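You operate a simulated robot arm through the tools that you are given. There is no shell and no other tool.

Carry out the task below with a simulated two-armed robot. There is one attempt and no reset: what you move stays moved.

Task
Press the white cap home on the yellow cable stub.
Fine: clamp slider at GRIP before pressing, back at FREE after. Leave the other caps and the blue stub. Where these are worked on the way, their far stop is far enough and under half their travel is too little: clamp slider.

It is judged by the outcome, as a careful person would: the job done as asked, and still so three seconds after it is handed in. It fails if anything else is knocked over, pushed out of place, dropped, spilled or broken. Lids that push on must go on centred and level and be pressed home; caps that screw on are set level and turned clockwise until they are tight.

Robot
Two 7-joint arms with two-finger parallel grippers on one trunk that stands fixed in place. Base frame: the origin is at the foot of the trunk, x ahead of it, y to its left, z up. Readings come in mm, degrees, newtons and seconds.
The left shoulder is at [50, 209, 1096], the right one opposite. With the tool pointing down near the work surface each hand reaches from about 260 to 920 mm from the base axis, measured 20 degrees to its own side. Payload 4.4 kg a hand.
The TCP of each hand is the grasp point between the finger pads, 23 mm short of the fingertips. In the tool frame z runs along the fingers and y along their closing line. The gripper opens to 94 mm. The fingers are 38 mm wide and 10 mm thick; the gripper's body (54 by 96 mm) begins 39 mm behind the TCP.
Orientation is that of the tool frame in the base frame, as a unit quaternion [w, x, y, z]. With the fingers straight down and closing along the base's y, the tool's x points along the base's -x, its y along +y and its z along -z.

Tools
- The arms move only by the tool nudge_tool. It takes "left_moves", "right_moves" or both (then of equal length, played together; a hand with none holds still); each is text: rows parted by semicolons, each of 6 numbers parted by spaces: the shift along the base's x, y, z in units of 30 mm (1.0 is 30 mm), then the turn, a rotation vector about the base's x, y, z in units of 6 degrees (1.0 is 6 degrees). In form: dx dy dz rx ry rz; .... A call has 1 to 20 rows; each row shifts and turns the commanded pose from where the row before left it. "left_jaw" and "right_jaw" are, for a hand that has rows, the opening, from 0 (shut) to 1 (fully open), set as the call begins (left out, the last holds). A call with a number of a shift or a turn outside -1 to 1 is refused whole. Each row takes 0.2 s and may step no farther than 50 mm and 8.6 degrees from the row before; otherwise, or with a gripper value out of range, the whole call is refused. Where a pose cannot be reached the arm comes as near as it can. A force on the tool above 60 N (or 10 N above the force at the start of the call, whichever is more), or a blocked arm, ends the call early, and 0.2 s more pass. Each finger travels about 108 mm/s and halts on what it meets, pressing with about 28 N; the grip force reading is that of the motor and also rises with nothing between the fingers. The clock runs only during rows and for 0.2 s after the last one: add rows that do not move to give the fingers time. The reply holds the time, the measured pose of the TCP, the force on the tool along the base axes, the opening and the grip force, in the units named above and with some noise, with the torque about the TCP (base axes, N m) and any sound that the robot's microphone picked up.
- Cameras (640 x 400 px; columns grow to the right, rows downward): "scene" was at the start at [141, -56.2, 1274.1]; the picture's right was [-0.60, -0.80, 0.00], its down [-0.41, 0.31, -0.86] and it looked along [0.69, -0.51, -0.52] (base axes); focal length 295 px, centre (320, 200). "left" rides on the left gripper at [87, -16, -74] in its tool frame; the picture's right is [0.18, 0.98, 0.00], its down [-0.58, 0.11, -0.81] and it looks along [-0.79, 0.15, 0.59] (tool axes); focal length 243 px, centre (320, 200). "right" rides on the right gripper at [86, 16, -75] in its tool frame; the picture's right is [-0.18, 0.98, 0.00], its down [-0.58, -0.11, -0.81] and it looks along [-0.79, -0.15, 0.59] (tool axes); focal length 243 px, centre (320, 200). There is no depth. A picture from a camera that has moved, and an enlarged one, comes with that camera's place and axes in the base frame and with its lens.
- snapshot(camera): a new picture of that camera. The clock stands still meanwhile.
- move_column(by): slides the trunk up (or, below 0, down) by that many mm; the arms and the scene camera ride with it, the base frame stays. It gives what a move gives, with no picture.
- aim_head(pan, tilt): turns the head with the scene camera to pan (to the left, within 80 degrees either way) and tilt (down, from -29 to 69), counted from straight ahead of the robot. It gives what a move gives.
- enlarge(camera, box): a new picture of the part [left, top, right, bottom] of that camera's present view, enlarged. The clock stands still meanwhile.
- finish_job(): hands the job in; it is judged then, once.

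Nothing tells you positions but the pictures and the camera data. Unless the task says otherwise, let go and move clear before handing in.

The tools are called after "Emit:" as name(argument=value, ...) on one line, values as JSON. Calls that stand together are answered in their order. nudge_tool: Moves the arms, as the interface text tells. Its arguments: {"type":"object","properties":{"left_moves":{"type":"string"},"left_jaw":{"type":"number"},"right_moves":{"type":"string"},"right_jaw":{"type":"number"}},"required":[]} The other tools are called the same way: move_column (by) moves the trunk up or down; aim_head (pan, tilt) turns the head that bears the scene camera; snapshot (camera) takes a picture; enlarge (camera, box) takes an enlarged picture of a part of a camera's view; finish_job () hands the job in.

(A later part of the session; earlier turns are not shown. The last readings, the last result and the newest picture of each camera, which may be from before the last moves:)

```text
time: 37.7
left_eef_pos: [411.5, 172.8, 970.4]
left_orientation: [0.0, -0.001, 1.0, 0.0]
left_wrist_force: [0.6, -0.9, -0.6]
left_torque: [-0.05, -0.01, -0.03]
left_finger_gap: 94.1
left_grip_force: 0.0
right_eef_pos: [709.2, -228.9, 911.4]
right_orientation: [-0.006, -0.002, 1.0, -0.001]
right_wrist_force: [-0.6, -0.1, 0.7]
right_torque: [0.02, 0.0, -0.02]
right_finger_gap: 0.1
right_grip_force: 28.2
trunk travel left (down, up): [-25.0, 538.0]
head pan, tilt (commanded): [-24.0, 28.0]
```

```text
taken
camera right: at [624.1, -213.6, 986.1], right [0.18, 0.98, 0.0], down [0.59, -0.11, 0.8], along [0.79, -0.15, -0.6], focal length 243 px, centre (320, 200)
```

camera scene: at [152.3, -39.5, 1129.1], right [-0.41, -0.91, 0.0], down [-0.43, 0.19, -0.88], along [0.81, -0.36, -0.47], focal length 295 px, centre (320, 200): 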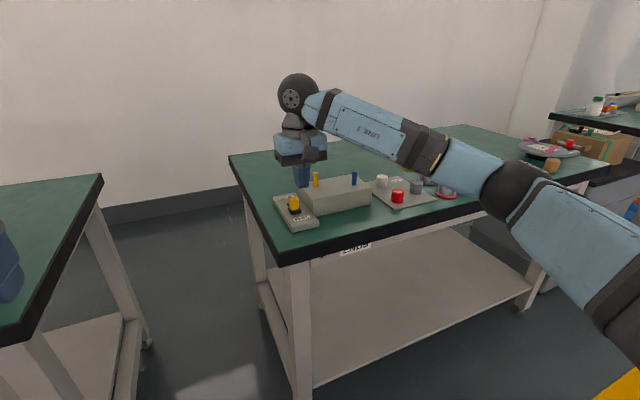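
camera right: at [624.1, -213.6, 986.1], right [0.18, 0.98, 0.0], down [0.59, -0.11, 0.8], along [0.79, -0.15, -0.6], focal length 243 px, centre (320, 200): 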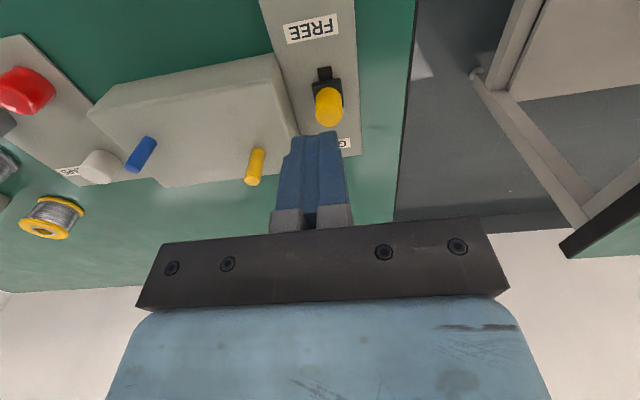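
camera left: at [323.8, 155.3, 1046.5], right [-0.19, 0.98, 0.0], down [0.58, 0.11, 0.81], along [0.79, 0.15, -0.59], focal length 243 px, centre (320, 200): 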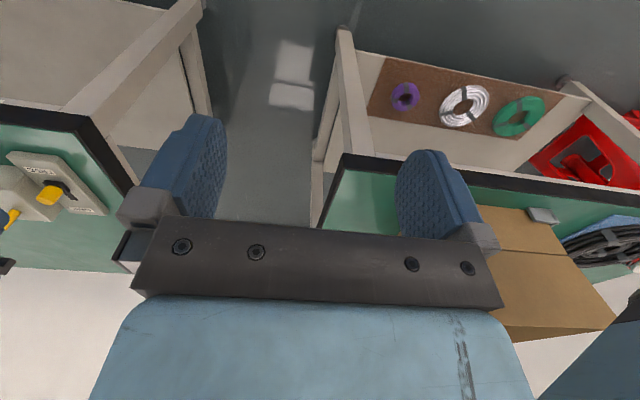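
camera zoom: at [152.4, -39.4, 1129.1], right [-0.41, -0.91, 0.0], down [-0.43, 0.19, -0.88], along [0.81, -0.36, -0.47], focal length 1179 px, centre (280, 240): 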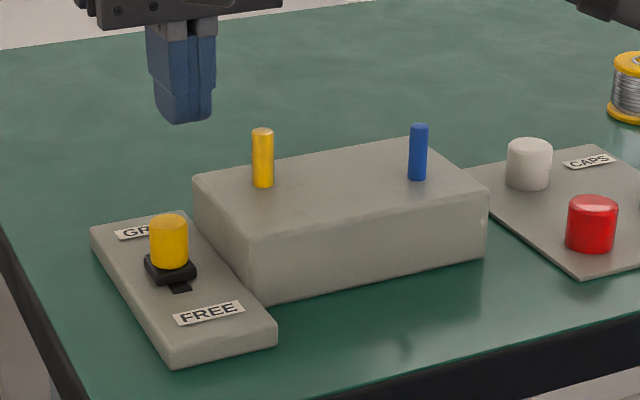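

The knob appears to have come back some distance from the stop after I backed off. I'll measure precisely where it is now.

Emit:
enlarge(camera="right", box=[240, 0, 400, 160])

Emit:
enlarge(camera="scene", box=[265, 185, 329, 235])

```text
2.50 times, centred on (320, 80) of right
camera zoom: at [624.1, -213.6, 986.1], right [0.18, 0.98, 0.0], down [0.59, -0.11, 0.8], along [0.79, -0.15, -0.6], focal length 606 px, centre (320, 500)
```

zoom: 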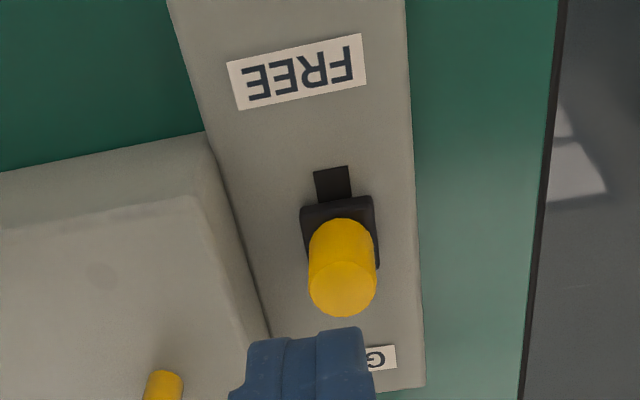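

```text
8.00 times, centred on (297, 210) of scene
camera zoom: at [152.4, -39.4, 1129.1], right [-0.41, -0.91, 0.0], down [-0.43, 0.19, -0.88], along [0.81, -0.36, -0.47], focal length 2359 px, centre (504, 120)
```

zoom: 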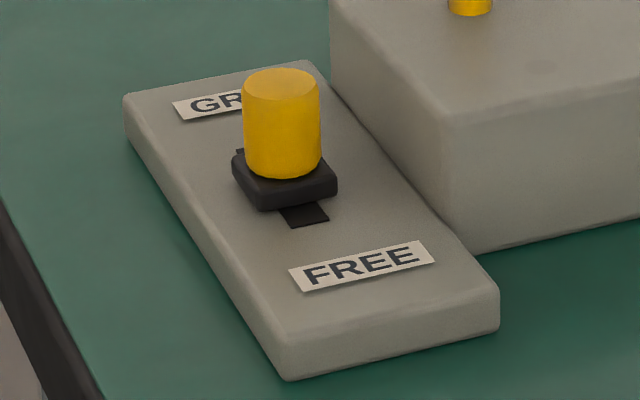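

The slider is only about halfway (18 of ~37 mm), so it probably rebounded from the hard 63 N stop contact. I'll straighten the slight hand tilt and push it again more gently, releasing slowly.

Emit:
nudge_tool(right_moves="-0.4 -0.05 0 0 -0.115 -0.04; 0 0 -0.9 0 0 0; 0 0 -0.9 0 0 0; 0 0 -0.9 0 0 0; 0 0 -0.5 0 0 0; 0 0 0 0 0 0")

Emit:
enlarge(camera="scene", box=[265, 185, 329, 235])

```text
time: 39.1
left_eef_pos: [410.4, 170.5, 971.2]
left_orientation: [-0.001, 0.0, 1.0, 0.001]
left_wrist_force: [0.1, 0.3, -0.2]
left_torque: [-0.03, 0.01, 0.0]
left_finger_gap: 94.1
left_grip_force: 0.1
right_eef_pos: [696.4, -230.8, 813.9]
right_orientation: [0.001, 0.001, 1.0, -0.001]
right_wrist_force: [-0.7, 1.2, -0.2]
right_torque: [0.0, 0.01, 0.0]
right_finger_gap: 0.3
right_grip_force: 28.5
trunk travel left (down, up): [-25.0, 538.0]
head pan, tilt (commanded): [-24.0, 28.0]
```

```text
8.00 times, centred on (297, 210) of scene
camera zoom: at [152.3, -39.4, 1129.1], right [-0.41, -0.91, 0.0], down [-0.43, 0.19, -0.88], along [0.81, -0.36, -0.47], focal length 2359 px, centre (504, 120)
```

zoom: 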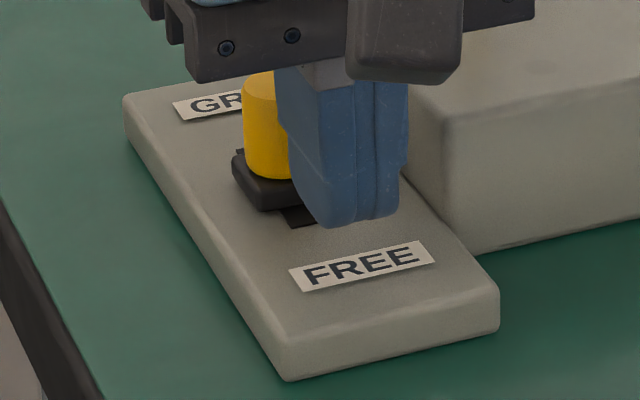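

Emit:
nudge_tool(right_moves="0.25 0 0 0 0 0; 0.2 0 0 0 0 0; 0.15 0 0 0 0 0; 0.15 0 0 0 0 0; 0.15 0 0 0 0 0; 0.15 0 0 0 0 0; 0.08 0 0 0 0 0; 0 0 0 0 0 0; 0 0 0 0 0 0")

Emit:
enlarge(camera="scene", box=[265, 185, 329, 235])

```text
time: 41.1
left_eef_pos: [410.6, 171.5, 970.0]
left_orientation: [-0.001, -0.001, 1.0, 0.0]
left_wrist_force: [0.0, -0.6, 0.0]
left_torque: [0.03, -0.01, 0.03]
left_finger_gap: 93.9
left_grip_force: 0.0
right_eef_pos: [731.2, -230.4, 815.5]
right_orientation: [0.001, 0.001, 1.0, 0.0]
right_wrist_force: [-0.9, -0.5, -1.4]
right_torque: [0.0, 0.02, -0.04]
right_finger_gap: 0.0
right_grip_force: 27.9
trunk travel left (down, up): [-25.0, 538.0]
head pan, tilt (commanded): [-24.0, 28.0]
```

```text
8.00 times, centred on (297, 210) of scene
camera zoom: at [152.3, -39.4, 1129.1], right [-0.41, -0.91, 0.0], down [-0.43, 0.19, -0.88], along [0.81, -0.36, -0.47], focal length 2359 px, centre (504, 120)
```

zoom: 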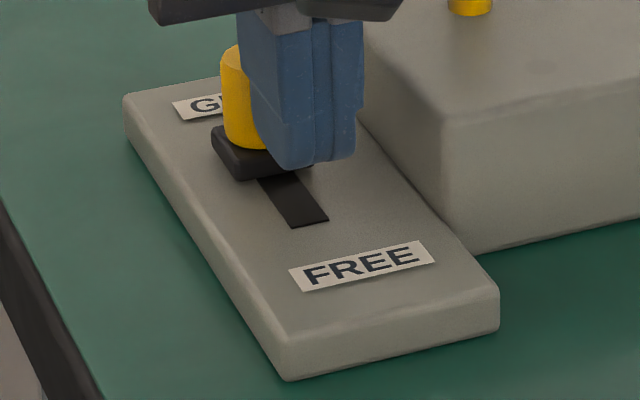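

It's close to the stop with almost no force. Now I'll back off very slowly and see whether it stays.

Emit:
nudge_tool(right_moves="-0.1 0 0 0 0 0; -0.1 0 0 0 0 0; -0.15 0 0 0 0 0; -0.2 0 0 0 0 0; -0.3 0 0 0 0 0; 0 0 0 0 0 0")

Emit:
enlarge(camera="scene", box=[265, 185, 329, 235])

```text
time: 42.5
left_eef_pos: [411.4, 171.7, 970.7]
left_orientation: [0.0, -0.001, 1.0, 0.0]
left_wrist_force: [-0.1, 0.5, -0.2]
left_torque: [-0.02, 0.01, -0.02]
left_finger_gap: 93.7
left_grip_force: 0.0
right_eef_pos: [706.7, -231.1, 816.3]
right_orientation: [0.001, 0.001, 1.0, -0.001]
right_wrist_force: [0.3, 0.1, 0.8]
right_torque: [0.0, -0.01, 0.0]
right_finger_gap: 0.1
right_grip_force: 28.3
trunk travel left (down, up): [-25.0, 538.0]
head pan, tilt (commanded): [-24.0, 28.0]
```

```text
8.00 times, centred on (297, 210) of scene
camera zoom: at [152.3, -39.4, 1129.1], right [-0.41, -0.91, 0.0], down [-0.43, 0.19, -0.88], along [0.81, -0.36, -0.47], focal length 2359 px, centre (504, 120)
```

zoom: 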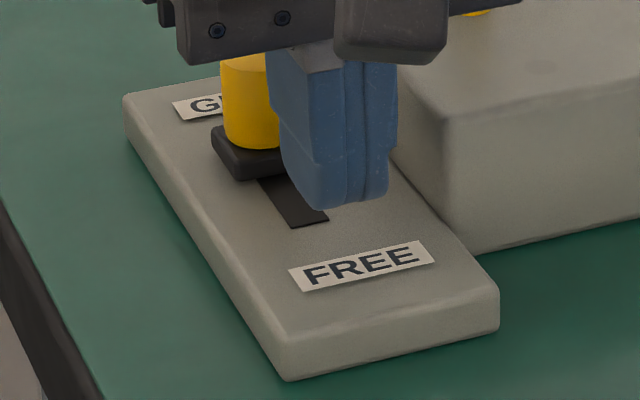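

The slider stays at GRIP this time. Now I'll rise and traverse over to the white cap, opening the jaw partway.

Emit:
nudge_tool(right_moves="0 0 0.9 0 0 0; 0 0 0.9 0 0 0; 0 0 0.9 0 0 0; 0 0 0.6 0 0 0; 0 -0.95 0 0 0 0; 0 -0.95 0 0 0 0; 0 -0.95 0 0 0 0; 0 -0.95 0 0 0 0; 0 -0.95 0 0 0 0; 0 -0.95 0 0 0 0; 0 -0.95 0 0 0 0; 0 -0.95 0 0 0 0; 0 -0.95 0 0 0 0; 0 -0.95 0 0 0 0; 0 0 0 0 0 0", right_jaw=0.65)

Emit:
snapshot(camera="scene")

Emit:
snapshot(camera="right")

```text
time: 45.7
left_eef_pos: [410.5, 171.4, 971.1]
left_orientation: [0.0, -0.001, 1.0, 0.0]
left_wrist_force: [0.6, -0.2, 0.1]
left_torque: [-0.04, 0.0, 0.0]
left_finger_gap: 94.1
left_grip_force: 0.1
right_eef_pos: [705.6, -519.3, 915.2]
right_orientation: [0.001, 0.0, 1.0, -0.001]
right_wrist_force: [-0.2, 0.1, -0.3]
right_torque: [0.01, 0.0, 0.01]
right_finger_gap: 60.8
right_grip_force: 0.0
trunk travel left (down, up): [-25.0, 538.0]
head pan, tilt (commanded): [-24.0, 28.0]
```

```text
taken
camera scene: at [152.3, -39.4, 1129.1], right [-0.41, -0.91, 0.0], down [-0.43, 0.19, -0.88], along [0.81, -0.36, -0.47], focal length 295 px, centre (320, 200)
```

scene: 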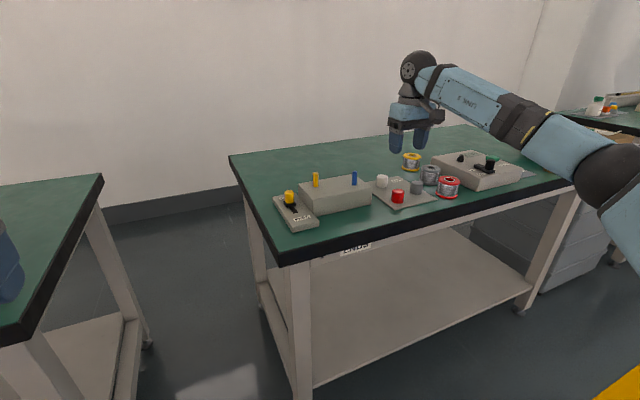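

```text
taken
camera right: at [618.8, -503.1, 988.4], right [0.19, 0.98, 0.0], down [0.58, -0.11, 0.81], along [0.79, -0.15, -0.59], focal length 243 px, centre (320, 200)
```

right: 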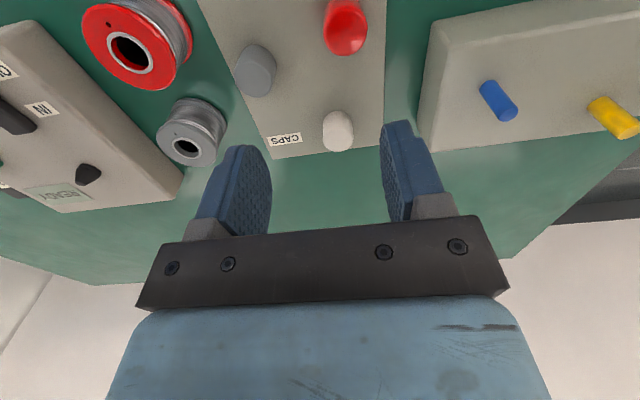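

Emit:
enlarge(camera="right", box=[258, 70, 418, 170])

Emit:
enlarge(camera="scene", box=[350, 160, 446, 220])

```text
4.00 times, centred on (338, 120) of right
camera zoom: at [618.8, -503.1, 988.4], right [0.19, 0.98, 0.0], down [0.58, -0.11, 0.81], along [0.79, -0.15, -0.59], focal length 970 px, centre (248, 520)
```

zoom: 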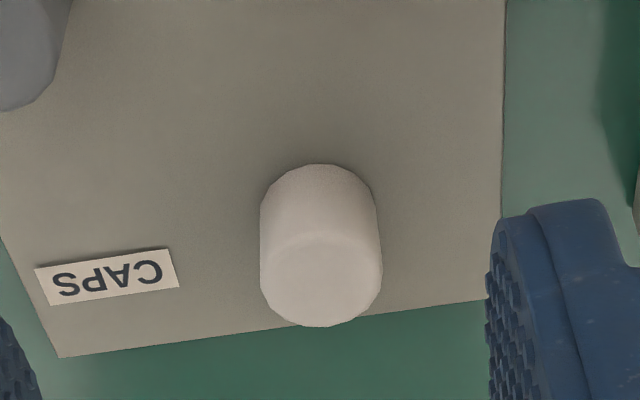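

```text
6.67 times, centred on (398, 190) of scene
camera zoom: at [152.3, -39.4, 1129.1], right [-0.41, -0.91, 0.0], down [-0.43, 0.19, -0.88], along [0.81, -0.36, -0.47], focal length 1966 px, centre (-200, 267)
```

zoom: 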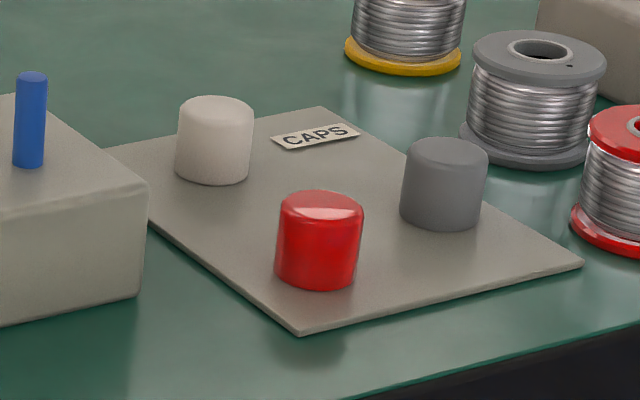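

White cap: centre ≈ (782,-514), top z≈795, bottom ≈767, diameter ≈31 mm. I'll move above it and check alignment before descending.

Emit:
nudge_tool(right_moves="0.85 0.06 -0.3 0 0 0; 0.85 0.06 -0.3 0 0 0; 0.85 0.05 -0.4 0 0 0; 0 0 -0.5 0 0 0; 0 0 0 0 0 0; 0 0 0 0 0 0")

Emit:
snapshot(camera="right")

Emit:
enlarge(camera="scene", box=[350, 130, 446, 220])

```text
time: 47.1
left_eef_pos: [411.8, 172.4, 971.6]
left_orientation: [0.0, -0.002, 1.0, 0.0]
left_wrist_force: [0.2, -0.8, 0.2]
left_torque: [0.0, -0.04, 0.03]
left_finger_gap: 94.0
left_grip_force: 0.1
right_eef_pos: [774.1, -512.7, 873.2]
right_orientation: [0.0, 0.001, 1.0, -0.001]
right_wrist_force: [-0.5, -0.3, -0.8]
right_torque: [0.02, -0.03, 0.01]
right_finger_gap: 60.8
right_grip_force: 0.0
right hand out of reach, approached as far as the arm can: row 3
trunk travel left (down, up): [-25.0, 538.0]
head pan, tilt (commanded): [-24.0, 28.0]
```

```text
taken
camera right: at [687.2, -496.7, 946.8], right [0.19, 0.98, 0.0], down [0.58, -0.11, 0.81], along [0.79, -0.15, -0.59], focal length 243 px, centre (320, 200)
```

right: 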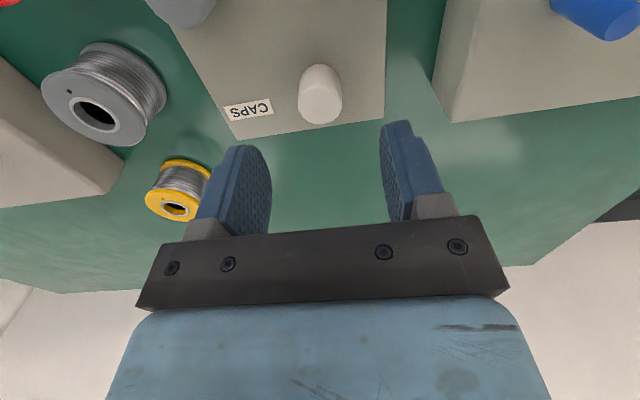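

```text
4.44 times, centred on (398, 175) of scene
camera zoom: at [152.3, -39.3, 1129.1], right [-0.41, -0.91, 0.0], down [-0.43, 0.19, -0.88], along [0.81, -0.36, -0.47], focal length 1310 px, centre (-27, 311)
```

zoom: 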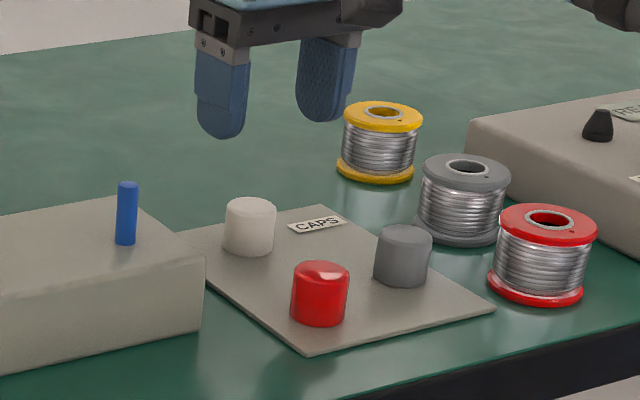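

The arm is close to full extension at x≈774; the cap is at x≈782, still well within the 38 mm-wide pads. I'll verify alignment in a close-up before descending.

Emit:
enlarge(camera="right", box=[200, 40, 456, 200])

```text
2.50 times, centred on (328, 120) of right
camera zoom: at [687.2, -496.7, 946.8], right [0.19, 0.98, 0.0], down [0.58, -0.11, 0.81], along [0.79, -0.15, -0.59], focal length 606 px, centre (300, 400)
```

zoom: 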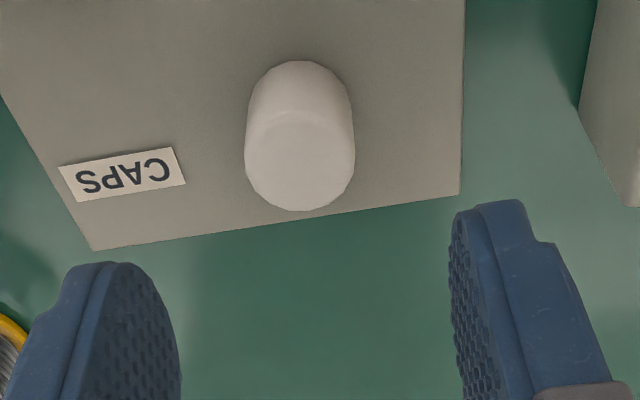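

The cap is confirmed at (782.4,-514.5). I'll descend straddling it to TCP z≈794, keeping the tips about 4 mm above the tray, and nudge forward a little if reachable.

Emit:
nudge_tool(right_moves="0 -0.05 -0.7 0 0 0; 0 0 -0.7 0 0 0; 0 0 -0.7 0 0 0; 0 0 -0.4 0 0 0; 0 0 -0.12 0 0 0; 0.2 0 0 0 0 0; 0 0 0 0 0 0")

Emit:
snapshot(camera="right")

Emit:
enlarge(camera="scene", box=[350, 150, 430, 210])

```text
time: 48.7
left_eef_pos: [411.6, 172.1, 971.4]
left_orientation: [0.0, -0.001, 1.0, 0.0]
left_wrist_force: [-0.3, -0.7, 0.9]
left_torque: [0.0, 0.0, 0.02]
left_finger_gap: 94.2
left_grip_force: 0.0
right_eef_pos: [780.2, -514.2, 795.3]
right_orientation: [0.001, 0.002, 1.0, 0.0]
right_wrist_force: [0.2, -1.2, 0.1]
right_torque: [0.01, 0.0, 0.02]
right_finger_gap: 61.0
right_grip_force: 0.1
trunk travel left (down, up): [-25.0, 538.0]
head pan, tilt (commanded): [-24.0, 28.0]
```

```text
taken
camera right: at [693.4, -497.7, 869.3], right [0.19, 0.98, 0.0], down [0.58, -0.11, 0.81], along [0.79, -0.15, -0.59], focal length 243 px, centre (320, 200)
```

right: 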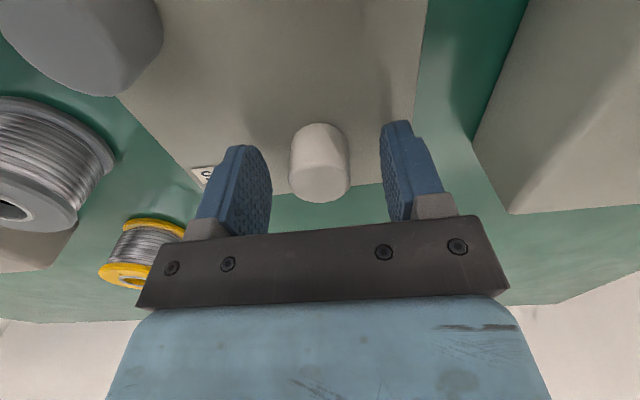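

```text
6.67 times, centred on (390, 180) of scene
camera zoom: at [152.4, -39.4, 1129.1], right [-0.41, -0.91, 0.0], down [-0.43, 0.19, -0.88], along [0.81, -0.36, -0.47], focal length 1966 px, centre (-147, 333)
```

zoom: 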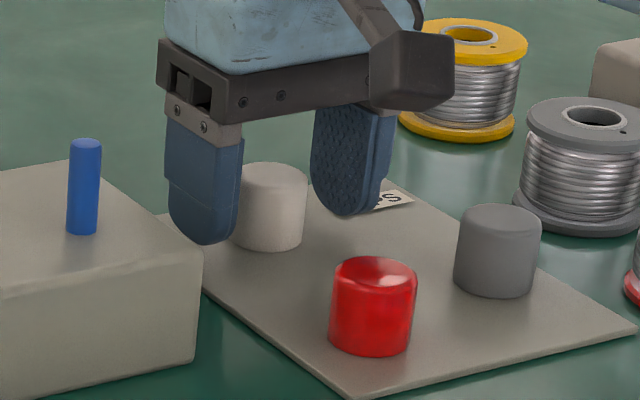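

The fingers straddle the cap centrally with clearance to the tray. Closing the jaw on the cap.

Emit:
nudge_tool(right_moves="0 0 0 0 0 0; 0 0 0 0 0 0; 0 0 0 0 0 0; 0 0 0 0 0 0", right_jaw=0)

Emit:
enlarge(camera="right", box=[200, 80, 456, 240])

Emit:
enlarge(camera="scene", box=[350, 150, 430, 210])

```text
time: 49.7
left_eef_pos: [410.5, 170.5, 971.1]
left_orientation: [-0.001, -0.001, 1.0, 0.001]
left_wrist_force: [0.3, -0.3, -0.4]
left_torque: [0.03, 0.02, 0.0]
left_finger_gap: 93.8
left_grip_force: 0.0
right_eef_pos: [779.5, -513.9, 795.9]
right_orientation: [0.001, 0.0, 1.0, 0.0]
right_wrist_force: [-0.7, 0.1, 0.5]
right_torque: [0.01, 0.01, 0.02]
right_finger_gap: 30.5
right_grip_force: 27.7
trunk travel left (down, up): [-25.0, 538.0]
head pan, tilt (commanded): [-24.0, 28.0]
```

```text
2.50 times, centred on (328, 160) of right
camera zoom: at [693.3, -497.7, 869.5], right [0.19, 0.98, 0.0], down [0.58, -0.11, 0.81], along [0.79, -0.15, -0.59], focal length 606 px, centre (300, 300)
```

zoom: 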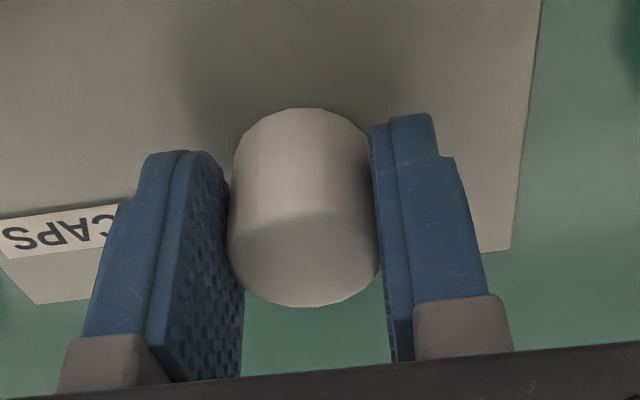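

```text
6.67 times, centred on (390, 180) of scene
camera zoom: at [152.3, -39.4, 1129.1], right [-0.41, -0.91, 0.0], down [-0.43, 0.19, -0.88], along [0.81, -0.36, -0.47], focal length 1966 px, centre (-147, 333)
```

zoom: 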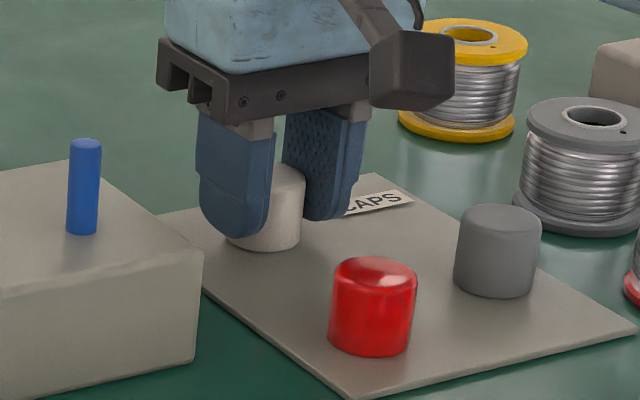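

The cap is gripped at a 30.5 mm gap. I'll lift it straight off, then ease back and up before traversing toward the stub.

Emit:
nudge_tool(right_moves="0 0 0.3 0 0 0; 0 0 0.5 0 0 0; -0.2 0.1 0.7 0 0 0; -0.25 0.1 0.8 0 0 0; -0.25 0.1 0.8 0 0 0; -0.1 0 0.6 0 0 0; 0 0 0 0 0 0")

Emit:
enlarge(camera="right", box=[200, 80, 456, 240])

Emit:
snapshot(camera="scene")

```text
time: 51.3
left_eef_pos: [410.8, 172.2, 971.4]
left_orientation: [0.0, -0.001, 1.0, 0.0]
left_wrist_force: [0.1, -0.2, -0.1]
left_torque: [-0.02, 0.0, 0.0]
left_finger_gap: 94.0
left_grip_force: 0.0
right_eef_pos: [753.4, -505.1, 897.5]
right_orientation: [0.001, 0.001, 1.0, -0.002]
right_wrist_force: [-0.2, 0.7, 0.2]
right_torque: [-0.01, -0.02, -0.02]
right_finger_gap: 30.5
right_grip_force: 28.0
right hand out of reach, approached as far as the arm can: row 2
trunk travel left (down, up): [-25.0, 538.0]
head pan, tilt (commanded): [-24.0, 28.0]
```

```text
2.50 times, centred on (328, 160) of right
camera zoom: at [668.0, -488.8, 972.5], right [0.19, 0.98, 0.0], down [0.58, -0.11, 0.81], along [0.79, -0.15, -0.59], focal length 606 px, centre (300, 300)
```

zoom: 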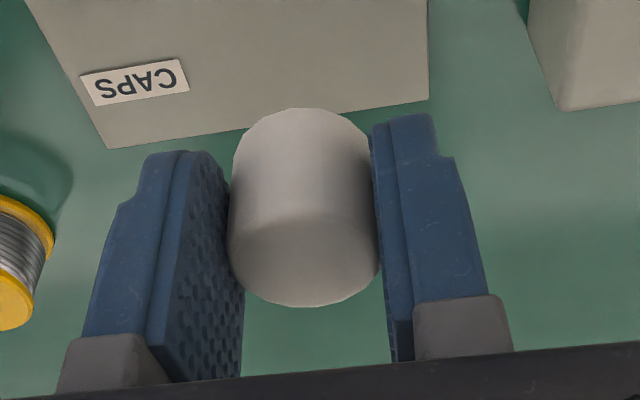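

```text
taken
camera scene: at [152.4, -39.4, 1129.1], right [-0.41, -0.91, 0.0], down [-0.43, 0.19, -0.88], along [0.81, -0.36, -0.47], focal length 295 px, centre (320, 200)
```

scene: 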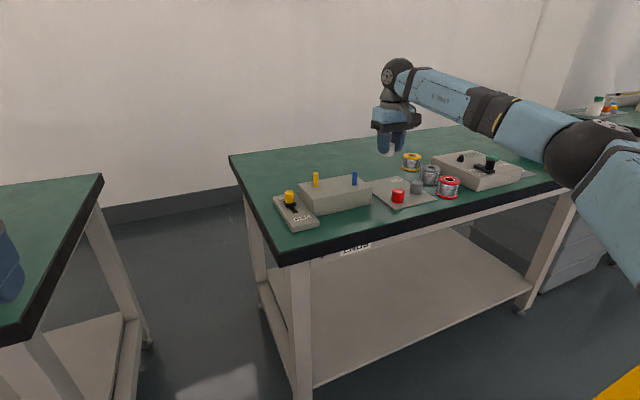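

The cap came up level and secure. I'll traverse to above the yellow stub with the cap bottom kept ~25 mm over the stub tops.

Emit:
nudge_tool(right_moves="0 0.845 0.06 0 0 0; 0 0.845 0.06 0 0 0; 0.06 0.845 0.06 0 0 0; 0.06 0.845 0.06 0 0 0; 0.06 0.845 0 0 0 0; 0.06 0.845 0 0 0 0; 0.06 0.845 0 0 0 0; 0.06 0.845 0 0 0 0; 0 0 0 0 0 0")

Emit:
snapshot(camera="right")

Emit:
snapshot(camera="scene")

```text
time: 53.3
left_eef_pos: [411.3, 173.3, 970.7]
left_orientation: [0.0, -0.001, 1.0, 0.0]
left_wrist_force: [-0.5, 0.5, 0.5]
left_torque: [-0.03, -0.04, 0.01]
left_finger_gap: 94.2
left_grip_force: 0.0
right_eef_pos: [767.3, -303.0, 904.5]
right_orientation: [0.001, 0.001, 1.0, -0.001]
right_wrist_force: [0.9, -0.2, -0.5]
right_torque: [0.0, -0.03, 0.03]
right_finger_gap: 30.0
right_grip_force: 28.0
trunk travel left (down, up): [-25.0, 538.0]
head pan, tilt (commanded): [-24.0, 28.0]
```

```text
taken
camera right: at [679.2, -286.3, 977.9], right [0.19, 0.98, 0.0], down [0.58, -0.11, 0.81], along [0.79, -0.15, -0.59], focal length 243 px, centre (320, 200)
```

right: 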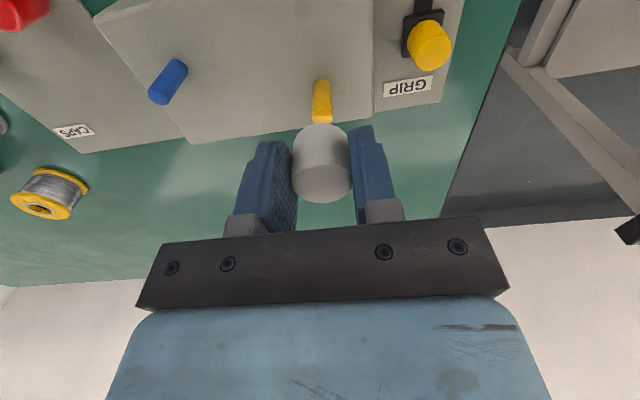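

```text
taken
camera scene: at [152.4, -39.3, 1129.1], right [-0.41, -0.91, 0.0], down [-0.43, 0.19, -0.88], along [0.81, -0.36, -0.47], focal length 295 px, centre (320, 200)
```

scene: 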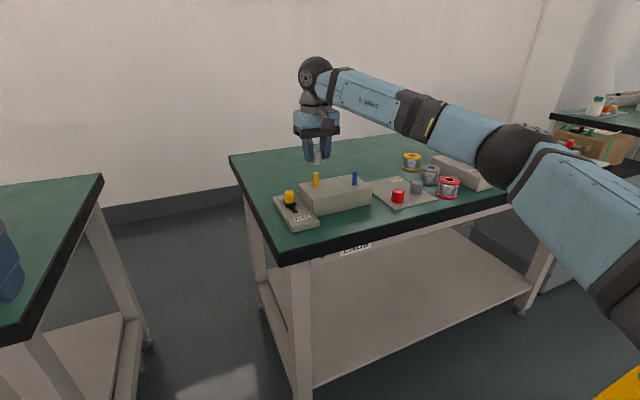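

I'm above the stub. For accurate centring I'll turn the left hand a little so its camera gives a second, more sideways viewpoint of the stub and cap.

Emit:
nudge_tool(left_moves="0 0 0 0 0 -1; 0 0 0 0 0 -1; 0 0 0 0 0 -0.5; 0 0 0 0 0 0")

Emit:
snapshot(camera="left")

Emit:
enlarge(camera="scene", box=[284, 140, 364, 200])

Emit:
enlarge(camera="right", box=[256, 60, 416, 220])

```text
time: 54.3
left_eef_pos: [411.0, 171.8, 971.2]
left_orientation: [0.0, 0.13, 0.991, 0.0]
left_wrist_force: [0.3, 0.5, 0.4]
left_torque: [0.02, 0.02, -0.01]
left_finger_gap: 94.2
left_grip_force: 0.0
right_eef_pos: [765.9, -302.7, 903.6]
right_orientation: [0.001, 0.0, 1.0, 0.0]
right_wrist_force: [-0.2, -0.8, -0.1]
right_torque: [0.04, -0.02, 0.01]
right_finger_gap: 30.5
right_grip_force: 27.8
trunk travel left (down, up): [-25.0, 538.0]
head pan, tilt (commanded): [-24.0, 28.0]
```

```text
taken
camera left: at [322.9, 178.1, 1046.2], right [0.08, 1.0, 0.0], down [0.59, -0.05, 0.81], along [0.8, -0.06, -0.59], focal length 243 px, centre (320, 200)
```

left: 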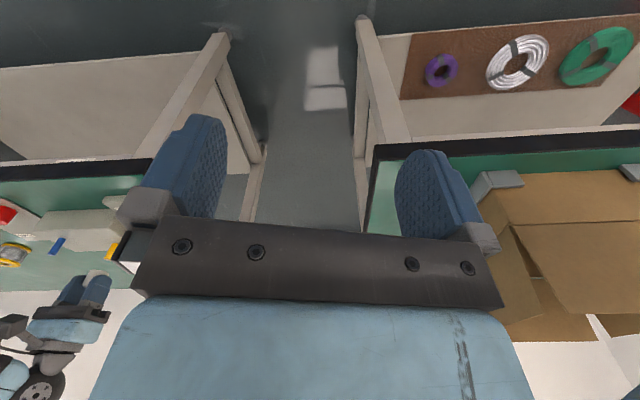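

```text
6.67 times, centred on (324, 170) of scene
camera zoom: at [152.3, -39.4, 1129.1], right [-0.41, -0.91, 0.0], down [-0.43, 0.19, -0.88], along [0.81, -0.36, -0.47], focal length 1966 px, centre (293, 400)
```

zoom: 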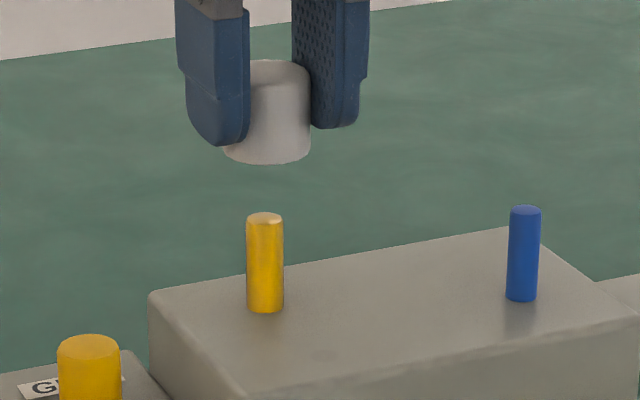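

```text
2.50 times, centred on (336, 140) of right
camera zoom: at [679.1, -286.6, 977.8], right [0.19, 0.98, 0.0], down [0.58, -0.11, 0.81], along [0.79, -0.15, -0.59], focal length 606 px, centre (280, 350)
```

zoom: 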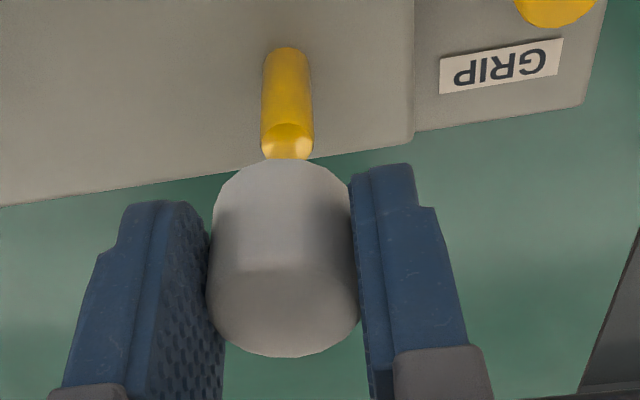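

The right view suggests the cap is within a few mm of the stub axis, but x is poorly determined. I'll move the left hand so its camera looks at the stub from the left side between its open fingers, keeping far from the right arm.

Emit:
nudge_tool(left_moves="0.62 -0.7 0.66 0 0 -0.94; 0.62 -0.7 0.66 0 0 -0.94; 0.62 -0.7 0.66 0 0 -0.94; 0.62 -0.7 0.66 0 0 -0.94; 0.62 -0.7 0.66 0 0 -0.94; 0.62 -0.7 0.66 0 0 -0.94; 0.62 -0.7 0.66 0 0 -0.94; 0.62 -0.7 0.66 0 0 -0.94; 0 0 0 0 0 0")

Emit:
snapshot(camera="left")

Emit:
snapshot(camera="scene")

```text
time: 56.3
left_eef_pos: [557.9, 4.7, 1129.6]
left_orientation: [-0.001, 0.501, 0.866, 0.0]
left_wrist_force: [-0.7, 0.4, -0.3]
left_torque: [0.03, -0.02, 0.01]
left_finger_gap: 93.8
left_grip_force: 0.1
right_eef_pos: [766.3, -301.8, 904.3]
right_orientation: [0.001, 0.001, 1.0, 0.0]
right_wrist_force: [-0.7, -0.3, -0.3]
right_torque: [-0.03, -0.04, -0.03]
right_finger_gap: 30.5
right_grip_force: 28.3
trunk travel left (down, up): [-25.0, 538.0]
head pan, tilt (commanded): [-24.0, 28.0]
```

```text
taken
camera left: at [500.3, 71.1, 1205.5], right [0.76, 0.65, 0.0], down [0.38, -0.45, 0.81], along [0.52, -0.61, -0.59], focal length 243 px, centre (320, 200)
```

left: 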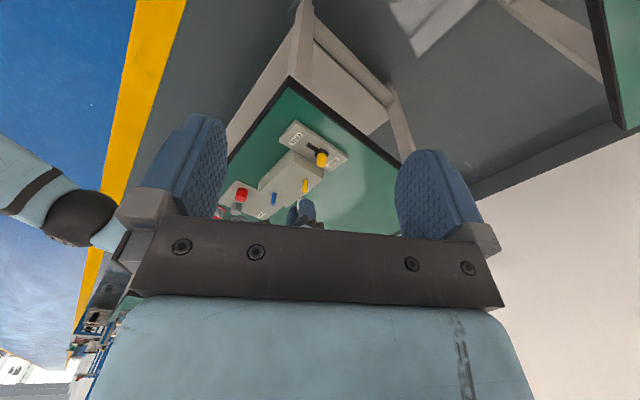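

```text
taken
camera scene: at [152.4, -39.4, 1129.1], right [-0.41, -0.91, 0.0], down [-0.43, 0.19, -0.88], along [0.81, -0.36, -0.47], focal length 295 px, centre (320, 200)
```

scene: 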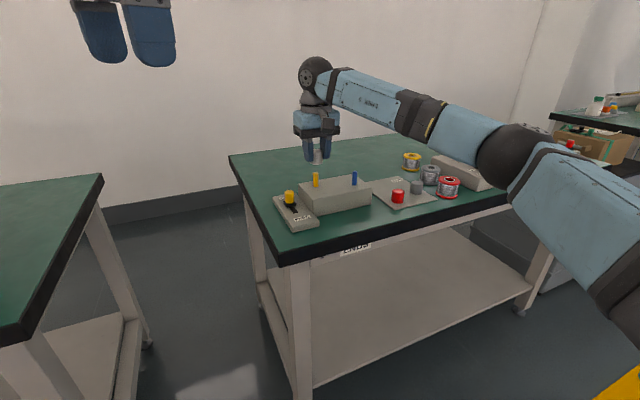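

Emit:
enlarge(camera="left", box=[264, 160, 344, 235])

```text
5.33 times, centred on (304, 198) of left
camera zoom: at [500.3, 71.1, 1205.5], right [0.76, 0.65, 0.0], down [0.38, -0.45, 0.81], along [0.52, -0.61, -0.59], focal length 1294 px, centre (405, 213)
```

zoom: 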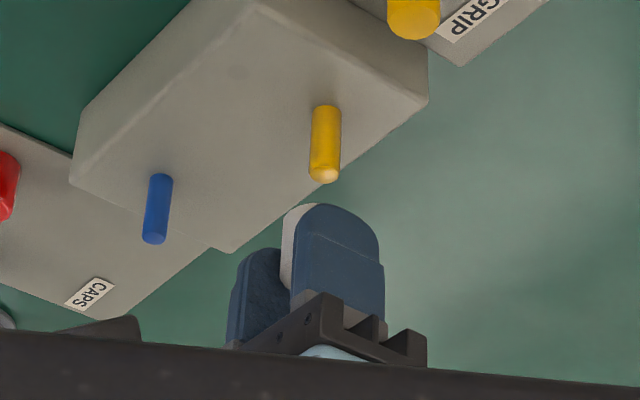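

The three views agree the cap is within ~2–3 mm of the stub axis. I'll lower until the cap bottom is ~5 mm above the stub tip, where side-by-side comparison is more precise.

Emit:
nudge_tool(right_moves="0 0 -0.4 0 0 0; 0 0 -0.4 0 0 0; 0 0 0 0 0 0; 0 0 0 0 0 0")

Emit:
enlarge(camera="left", box=[284, 170, 332, 218])

Emit:
enlarge(camera="scene", box=[300, 150, 340, 190])

Emit:
enlarge(camera="right", box=[276, 90, 376, 210])

```text
time: 57.3
left_eef_pos: [557.9, 3.9, 1130.7]
left_orientation: [0.001, 0.501, 0.866, 0.0]
left_wrist_force: [-0.6, 0.2, -0.4]
left_torque: [0.0, 0.02, -0.02]
left_finger_gap: 94.1
left_grip_force: 0.2
right_eef_pos: [766.1, -302.7, 881.1]
right_orientation: [0.001, 0.001, 1.0, -0.001]
right_wrist_force: [-0.3, -0.3, -0.2]
right_torque: [-0.01, -0.04, 0.0]
right_finger_gap: 30.5
right_grip_force: 28.2
trunk travel left (down, up): [-25.0, 538.0]
head pan, tilt (commanded): [-24.0, 28.0]
```

```text
8.33 times, centred on (308, 194) of left
camera zoom: at [500.1, 71.2, 1205.3], right [0.76, 0.65, 0.0], down [0.38, -0.45, 0.81], along [0.52, -0.61, -0.59], focal length 2022 px, centre (420, 250)
```

zoom: 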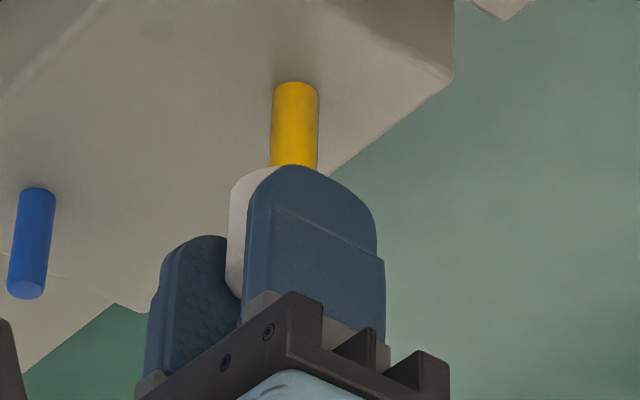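

```text
10.00 times, centred on (320, 170) of scene
camera zoom: at [152.4, -39.4, 1129.1], right [-0.41, -0.91, 0.0], down [-0.43, 0.19, -0.88], along [0.81, -0.36, -0.47], focal length 2948 px, centre (320, 500)
```

zoom: 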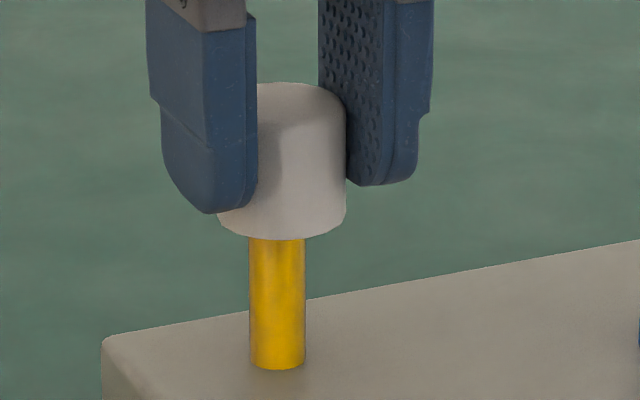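

```text
3.33 times, centred on (326, 150) of right
camera zoom: at [678.5, -286.5, 954.3], right [0.19, 0.98, 0.0], down [0.58, -0.11, 0.81], along [0.79, -0.15, -0.59], focal length 809 px, centre (300, 367)
```

zoom: 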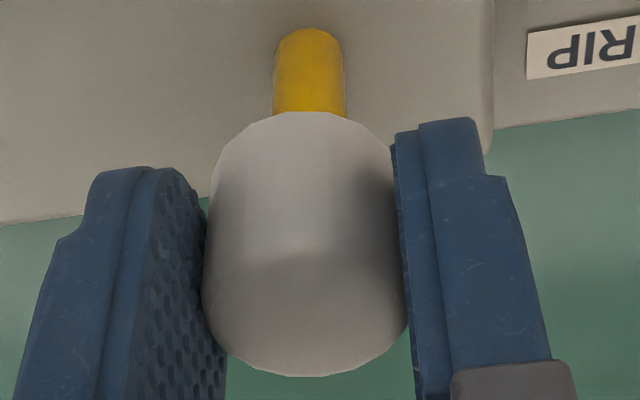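

Comparing cap and stub edges in three views gives a consistent correction of about +3.4 mm in x and +0.4 mm in y. I'll apply it and recheck.

Emit:
nudge_tool(right_moves="0.113 0.013 0 0 0 0; 0 0 0 0 0 0; 0 0 0 0 0 0")

Emit:
enlarge(camera="left", box=[284, 170, 332, 218])

Emit:
enlarge(camera="scene", box=[300, 150, 340, 190])

Emit:
enlarge(camera="right", box=[276, 90, 376, 210])

```text
time: 58.1
left_eef_pos: [558.7, 4.9, 1129.9]
left_orientation: [0.0, 0.501, 0.865, 0.0]
left_wrist_force: [-0.7, 1.0, 0.6]
left_torque: [-0.04, -0.02, 0.01]
left_finger_gap: 94.1
left_grip_force: 0.1
right_eef_pos: [768.5, -302.7, 880.6]
right_orientation: [0.0, 0.001, 1.0, -0.001]
right_wrist_force: [-0.1, 0.3, -0.1]
right_torque: [0.03, 0.01, 0.02]
right_finger_gap: 30.2
right_grip_force: 27.7
trunk travel left (down, up): [-25.0, 538.0]
head pan, tilt (commanded): [-24.0, 28.0]
```

```text
8.33 times, centred on (308, 194) of left
camera zoom: at [500.0, 71.2, 1205.4], right [0.76, 0.65, 0.0], down [0.38, -0.45, 0.81], along [0.52, -0.61, -0.59], focal length 2022 px, centre (420, 250)
```

zoom: 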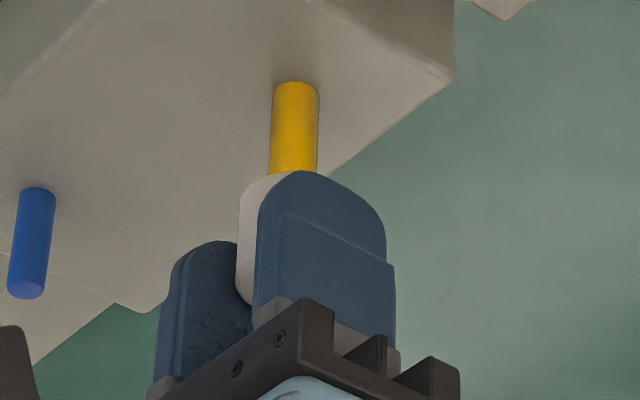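

```text
10.00 times, centred on (320, 170) of scene
camera zoom: at [152.3, -39.4, 1129.1], right [-0.41, -0.91, 0.0], down [-0.43, 0.19, -0.88], along [0.81, -0.36, -0.47], focal length 2948 px, centre (320, 500)
```

zoom: 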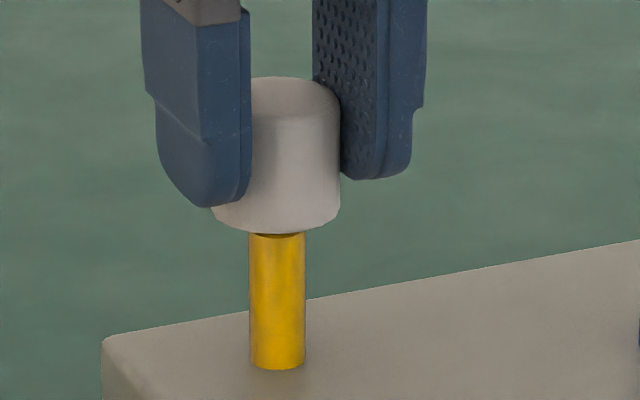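

```text
3.33 times, centred on (326, 150) of right
camera zoom: at [682.1, -286.5, 954.6], right [0.19, 0.98, 0.0], down [0.58, -0.11, 0.81], along [0.79, -0.15, -0.59], focal length 809 px, centre (300, 367)
```

zoom: 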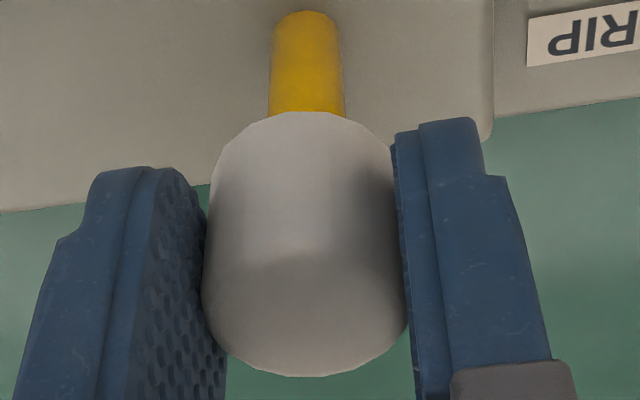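

The cap and stub axes now coincide within about half a millimetre in all views. I'll lower gently to start the engagement and check the forces.

Emit:
nudge_tool(right_moves="0 0 -0.1 0 0 0; 0 0 -0.1 0 0 0; 0 0 -0.1 0 0 0; 0 0 -0.1 0 0 0; 0 0 0 0 0 0")

Emit:
enlarge(camera="scene", box=[300, 150, 340, 190])

```text
time: 59.3
left_eef_pos: [557.8, 4.9, 1130.1]
left_orientation: [0.0, 0.501, 0.865, 0.0]
left_wrist_force: [0.3, 0.7, 0.3]
left_torque: [0.04, 0.03, 0.0]
left_finger_gap: 94.0
left_grip_force: 0.1
right_eef_pos: [769.6, -301.9, 869.9]
right_orientation: [0.0, 0.001, 1.0, -0.001]
right_wrist_force: [-0.3, -0.4, -0.5]
right_torque: [0.01, -0.02, 0.01]
right_finger_gap: 30.5
right_grip_force: 28.2
trunk travel left (down, up): [-25.0, 538.0]
head pan, tilt (commanded): [-24.0, 28.0]
```

```text
10.00 times, centred on (320, 170) of scene
camera zoom: at [152.3, -39.4, 1129.1], right [-0.41, -0.91, 0.0], down [-0.43, 0.19, -0.88], along [0.81, -0.36, -0.47], focal length 2948 px, centre (320, 500)
```

zoom: 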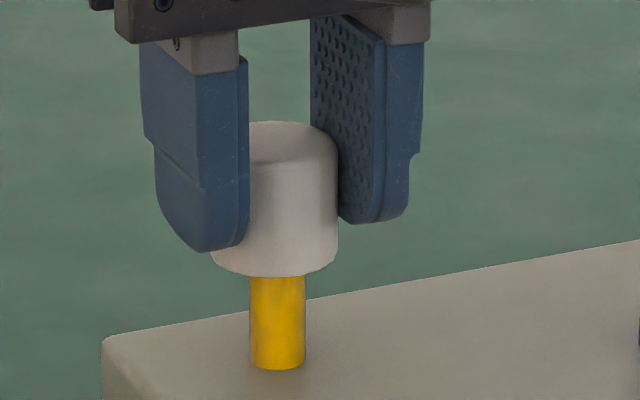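

The stub is entering without resistance. Continuing slowly.

Emit:
nudge_tool(right_moves="0 0 -0.1 0 0 0; 0 0 -0.1 0 0 0; 0 0 -0.1 0 0 0; 0 0 0 0 0 0")

Emit:
enlarge(camera="scene", box=[300, 150, 340, 190])

```text
time: 60.3
left_eef_pos: [558.4, 5.0, 1129.9]
left_orientation: [0.0, 0.501, 0.866, 0.0]
left_wrist_force: [-0.7, 0.1, -0.5]
left_torque: [-0.01, -0.02, 0.01]
left_finger_gap: 94.2
left_grip_force: 0.1
right_eef_pos: [769.8, -300.8, 858.9]
right_orientation: [0.001, 0.001, 1.0, -0.001]
right_wrist_force: [0.3, -1.1, 0.2]
right_torque: [-0.04, 0.03, 0.02]
right_finger_gap: 30.4
right_grip_force: 27.9
trunk travel left (down, up): [-25.0, 538.0]
head pan, tilt (commanded): [-24.0, 28.0]
```

```text
10.00 times, centred on (320, 170) of scene
camera zoom: at [152.3, -39.4, 1129.1], right [-0.41, -0.91, 0.0], down [-0.43, 0.19, -0.88], along [0.81, -0.36, -0.47], focal length 2948 px, centre (320, 500)
```

zoom: 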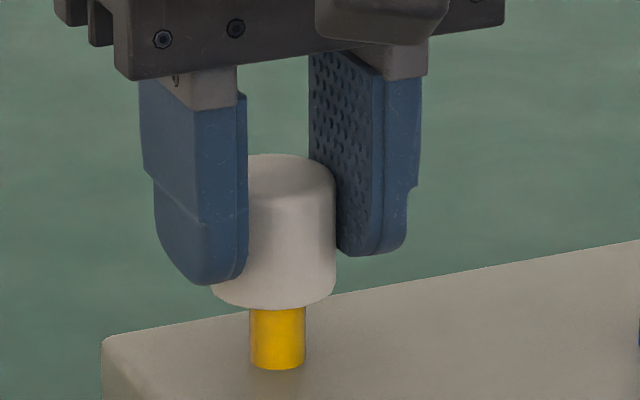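

Emit:
enlarge(camera="left", box=[284, 170, 332, 218])

Emit:
enlarge(camera="right", box=[276, 90, 376, 210])

```text
8.33 times, centred on (308, 194) of left
camera zoom: at [500.0, 71.2, 1205.4], right [0.76, 0.65, 0.0], down [0.38, -0.45, 0.81], along [0.52, -0.61, -0.59], focal length 2022 px, centre (420, 250)
```

zoom: 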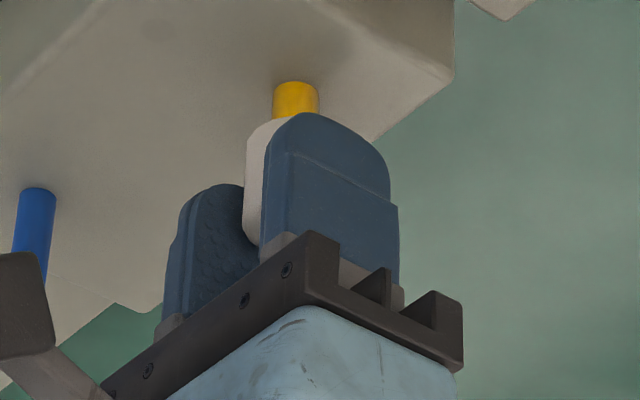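

```text
3.33 times, centred on (326, 150) of right
camera zoom: at [682.4, -285.6, 934.3], right [0.19, 0.98, 0.0], down [0.58, -0.11, 0.81], along [0.79, -0.15, -0.59], focal length 809 px, centre (300, 367)
```

zoom: 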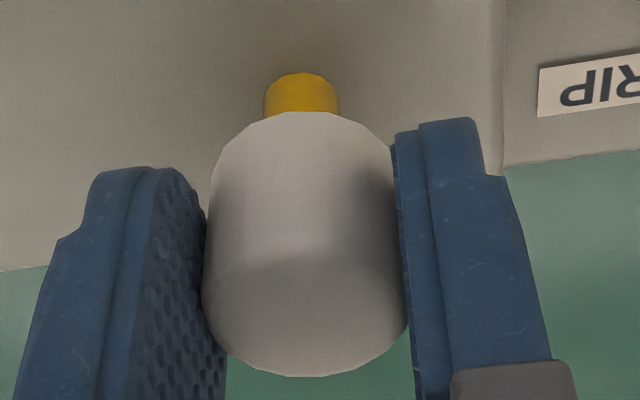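

The cap has drifted about +1.8 mm in x relative to the stub axis. I'll correct that before pressing further.

Emit:
nudge_tool(right_moves="-0.058 0 0 0 0 0; 0 0 0 0 0 0; 0 0 0 0 0 0")

Emit:
enlarge(camera="left", box=[284, 170, 332, 218])

Emit:
enlarge(camera="scene", box=[300, 150, 340, 190])

```text
time: 61.1
left_eef_pos: [558.3, 4.3, 1129.2]
left_orientation: [0.0, 0.5, 0.866, 0.0]
left_wrist_force: [-0.7, 0.1, -0.7]
left_torque: [-0.01, -0.02, 0.01]
left_finger_gap: 93.6
left_grip_force: 0.0
right_eef_pos: [768.6, -301.2, 861.6]
right_orientation: [0.001, 0.001, 1.0, -0.002]
right_wrist_force: [0.3, 1.0, 0.6]
right_torque: [0.02, -0.05, 0.01]
right_finger_gap: 30.6
right_grip_force: 27.9
trunk travel left (down, up): [-25.0, 538.0]
head pan, tilt (commanded): [-24.0, 28.0]
```

```text
8.33 times, centred on (308, 194) of left
camera zoom: at [500.0, 71.2, 1205.4], right [0.76, 0.65, 0.0], down [0.38, -0.45, 0.81], along [0.52, -0.61, -0.59], focal length 2022 px, centre (420, 250)
```

zoom: 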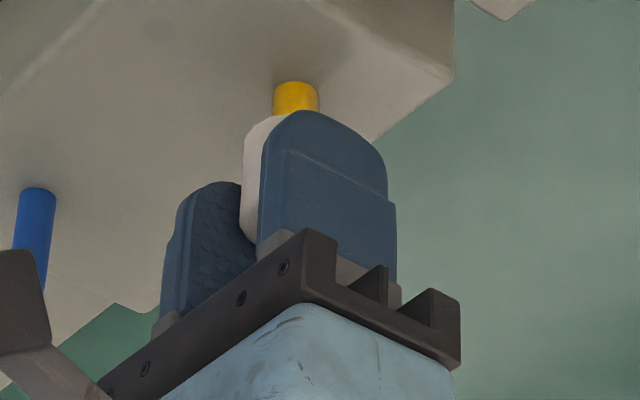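

```text
10.00 times, centred on (320, 170) of scene
camera zoom: at [152.3, -39.4, 1129.1], right [-0.41, -0.91, 0.0], down [-0.43, 0.19, -0.88], along [0.81, -0.36, -0.47], focal length 2948 px, centre (320, 500)
```

zoom: 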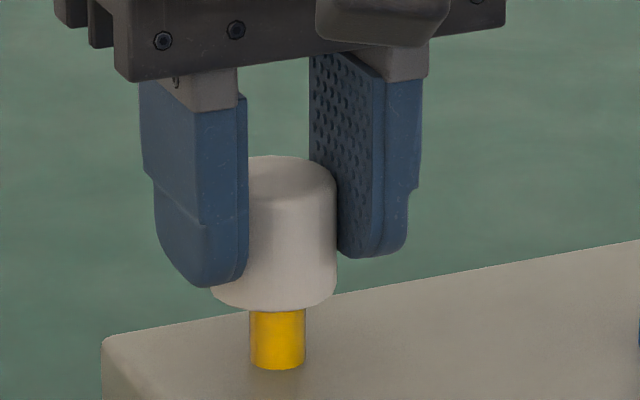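

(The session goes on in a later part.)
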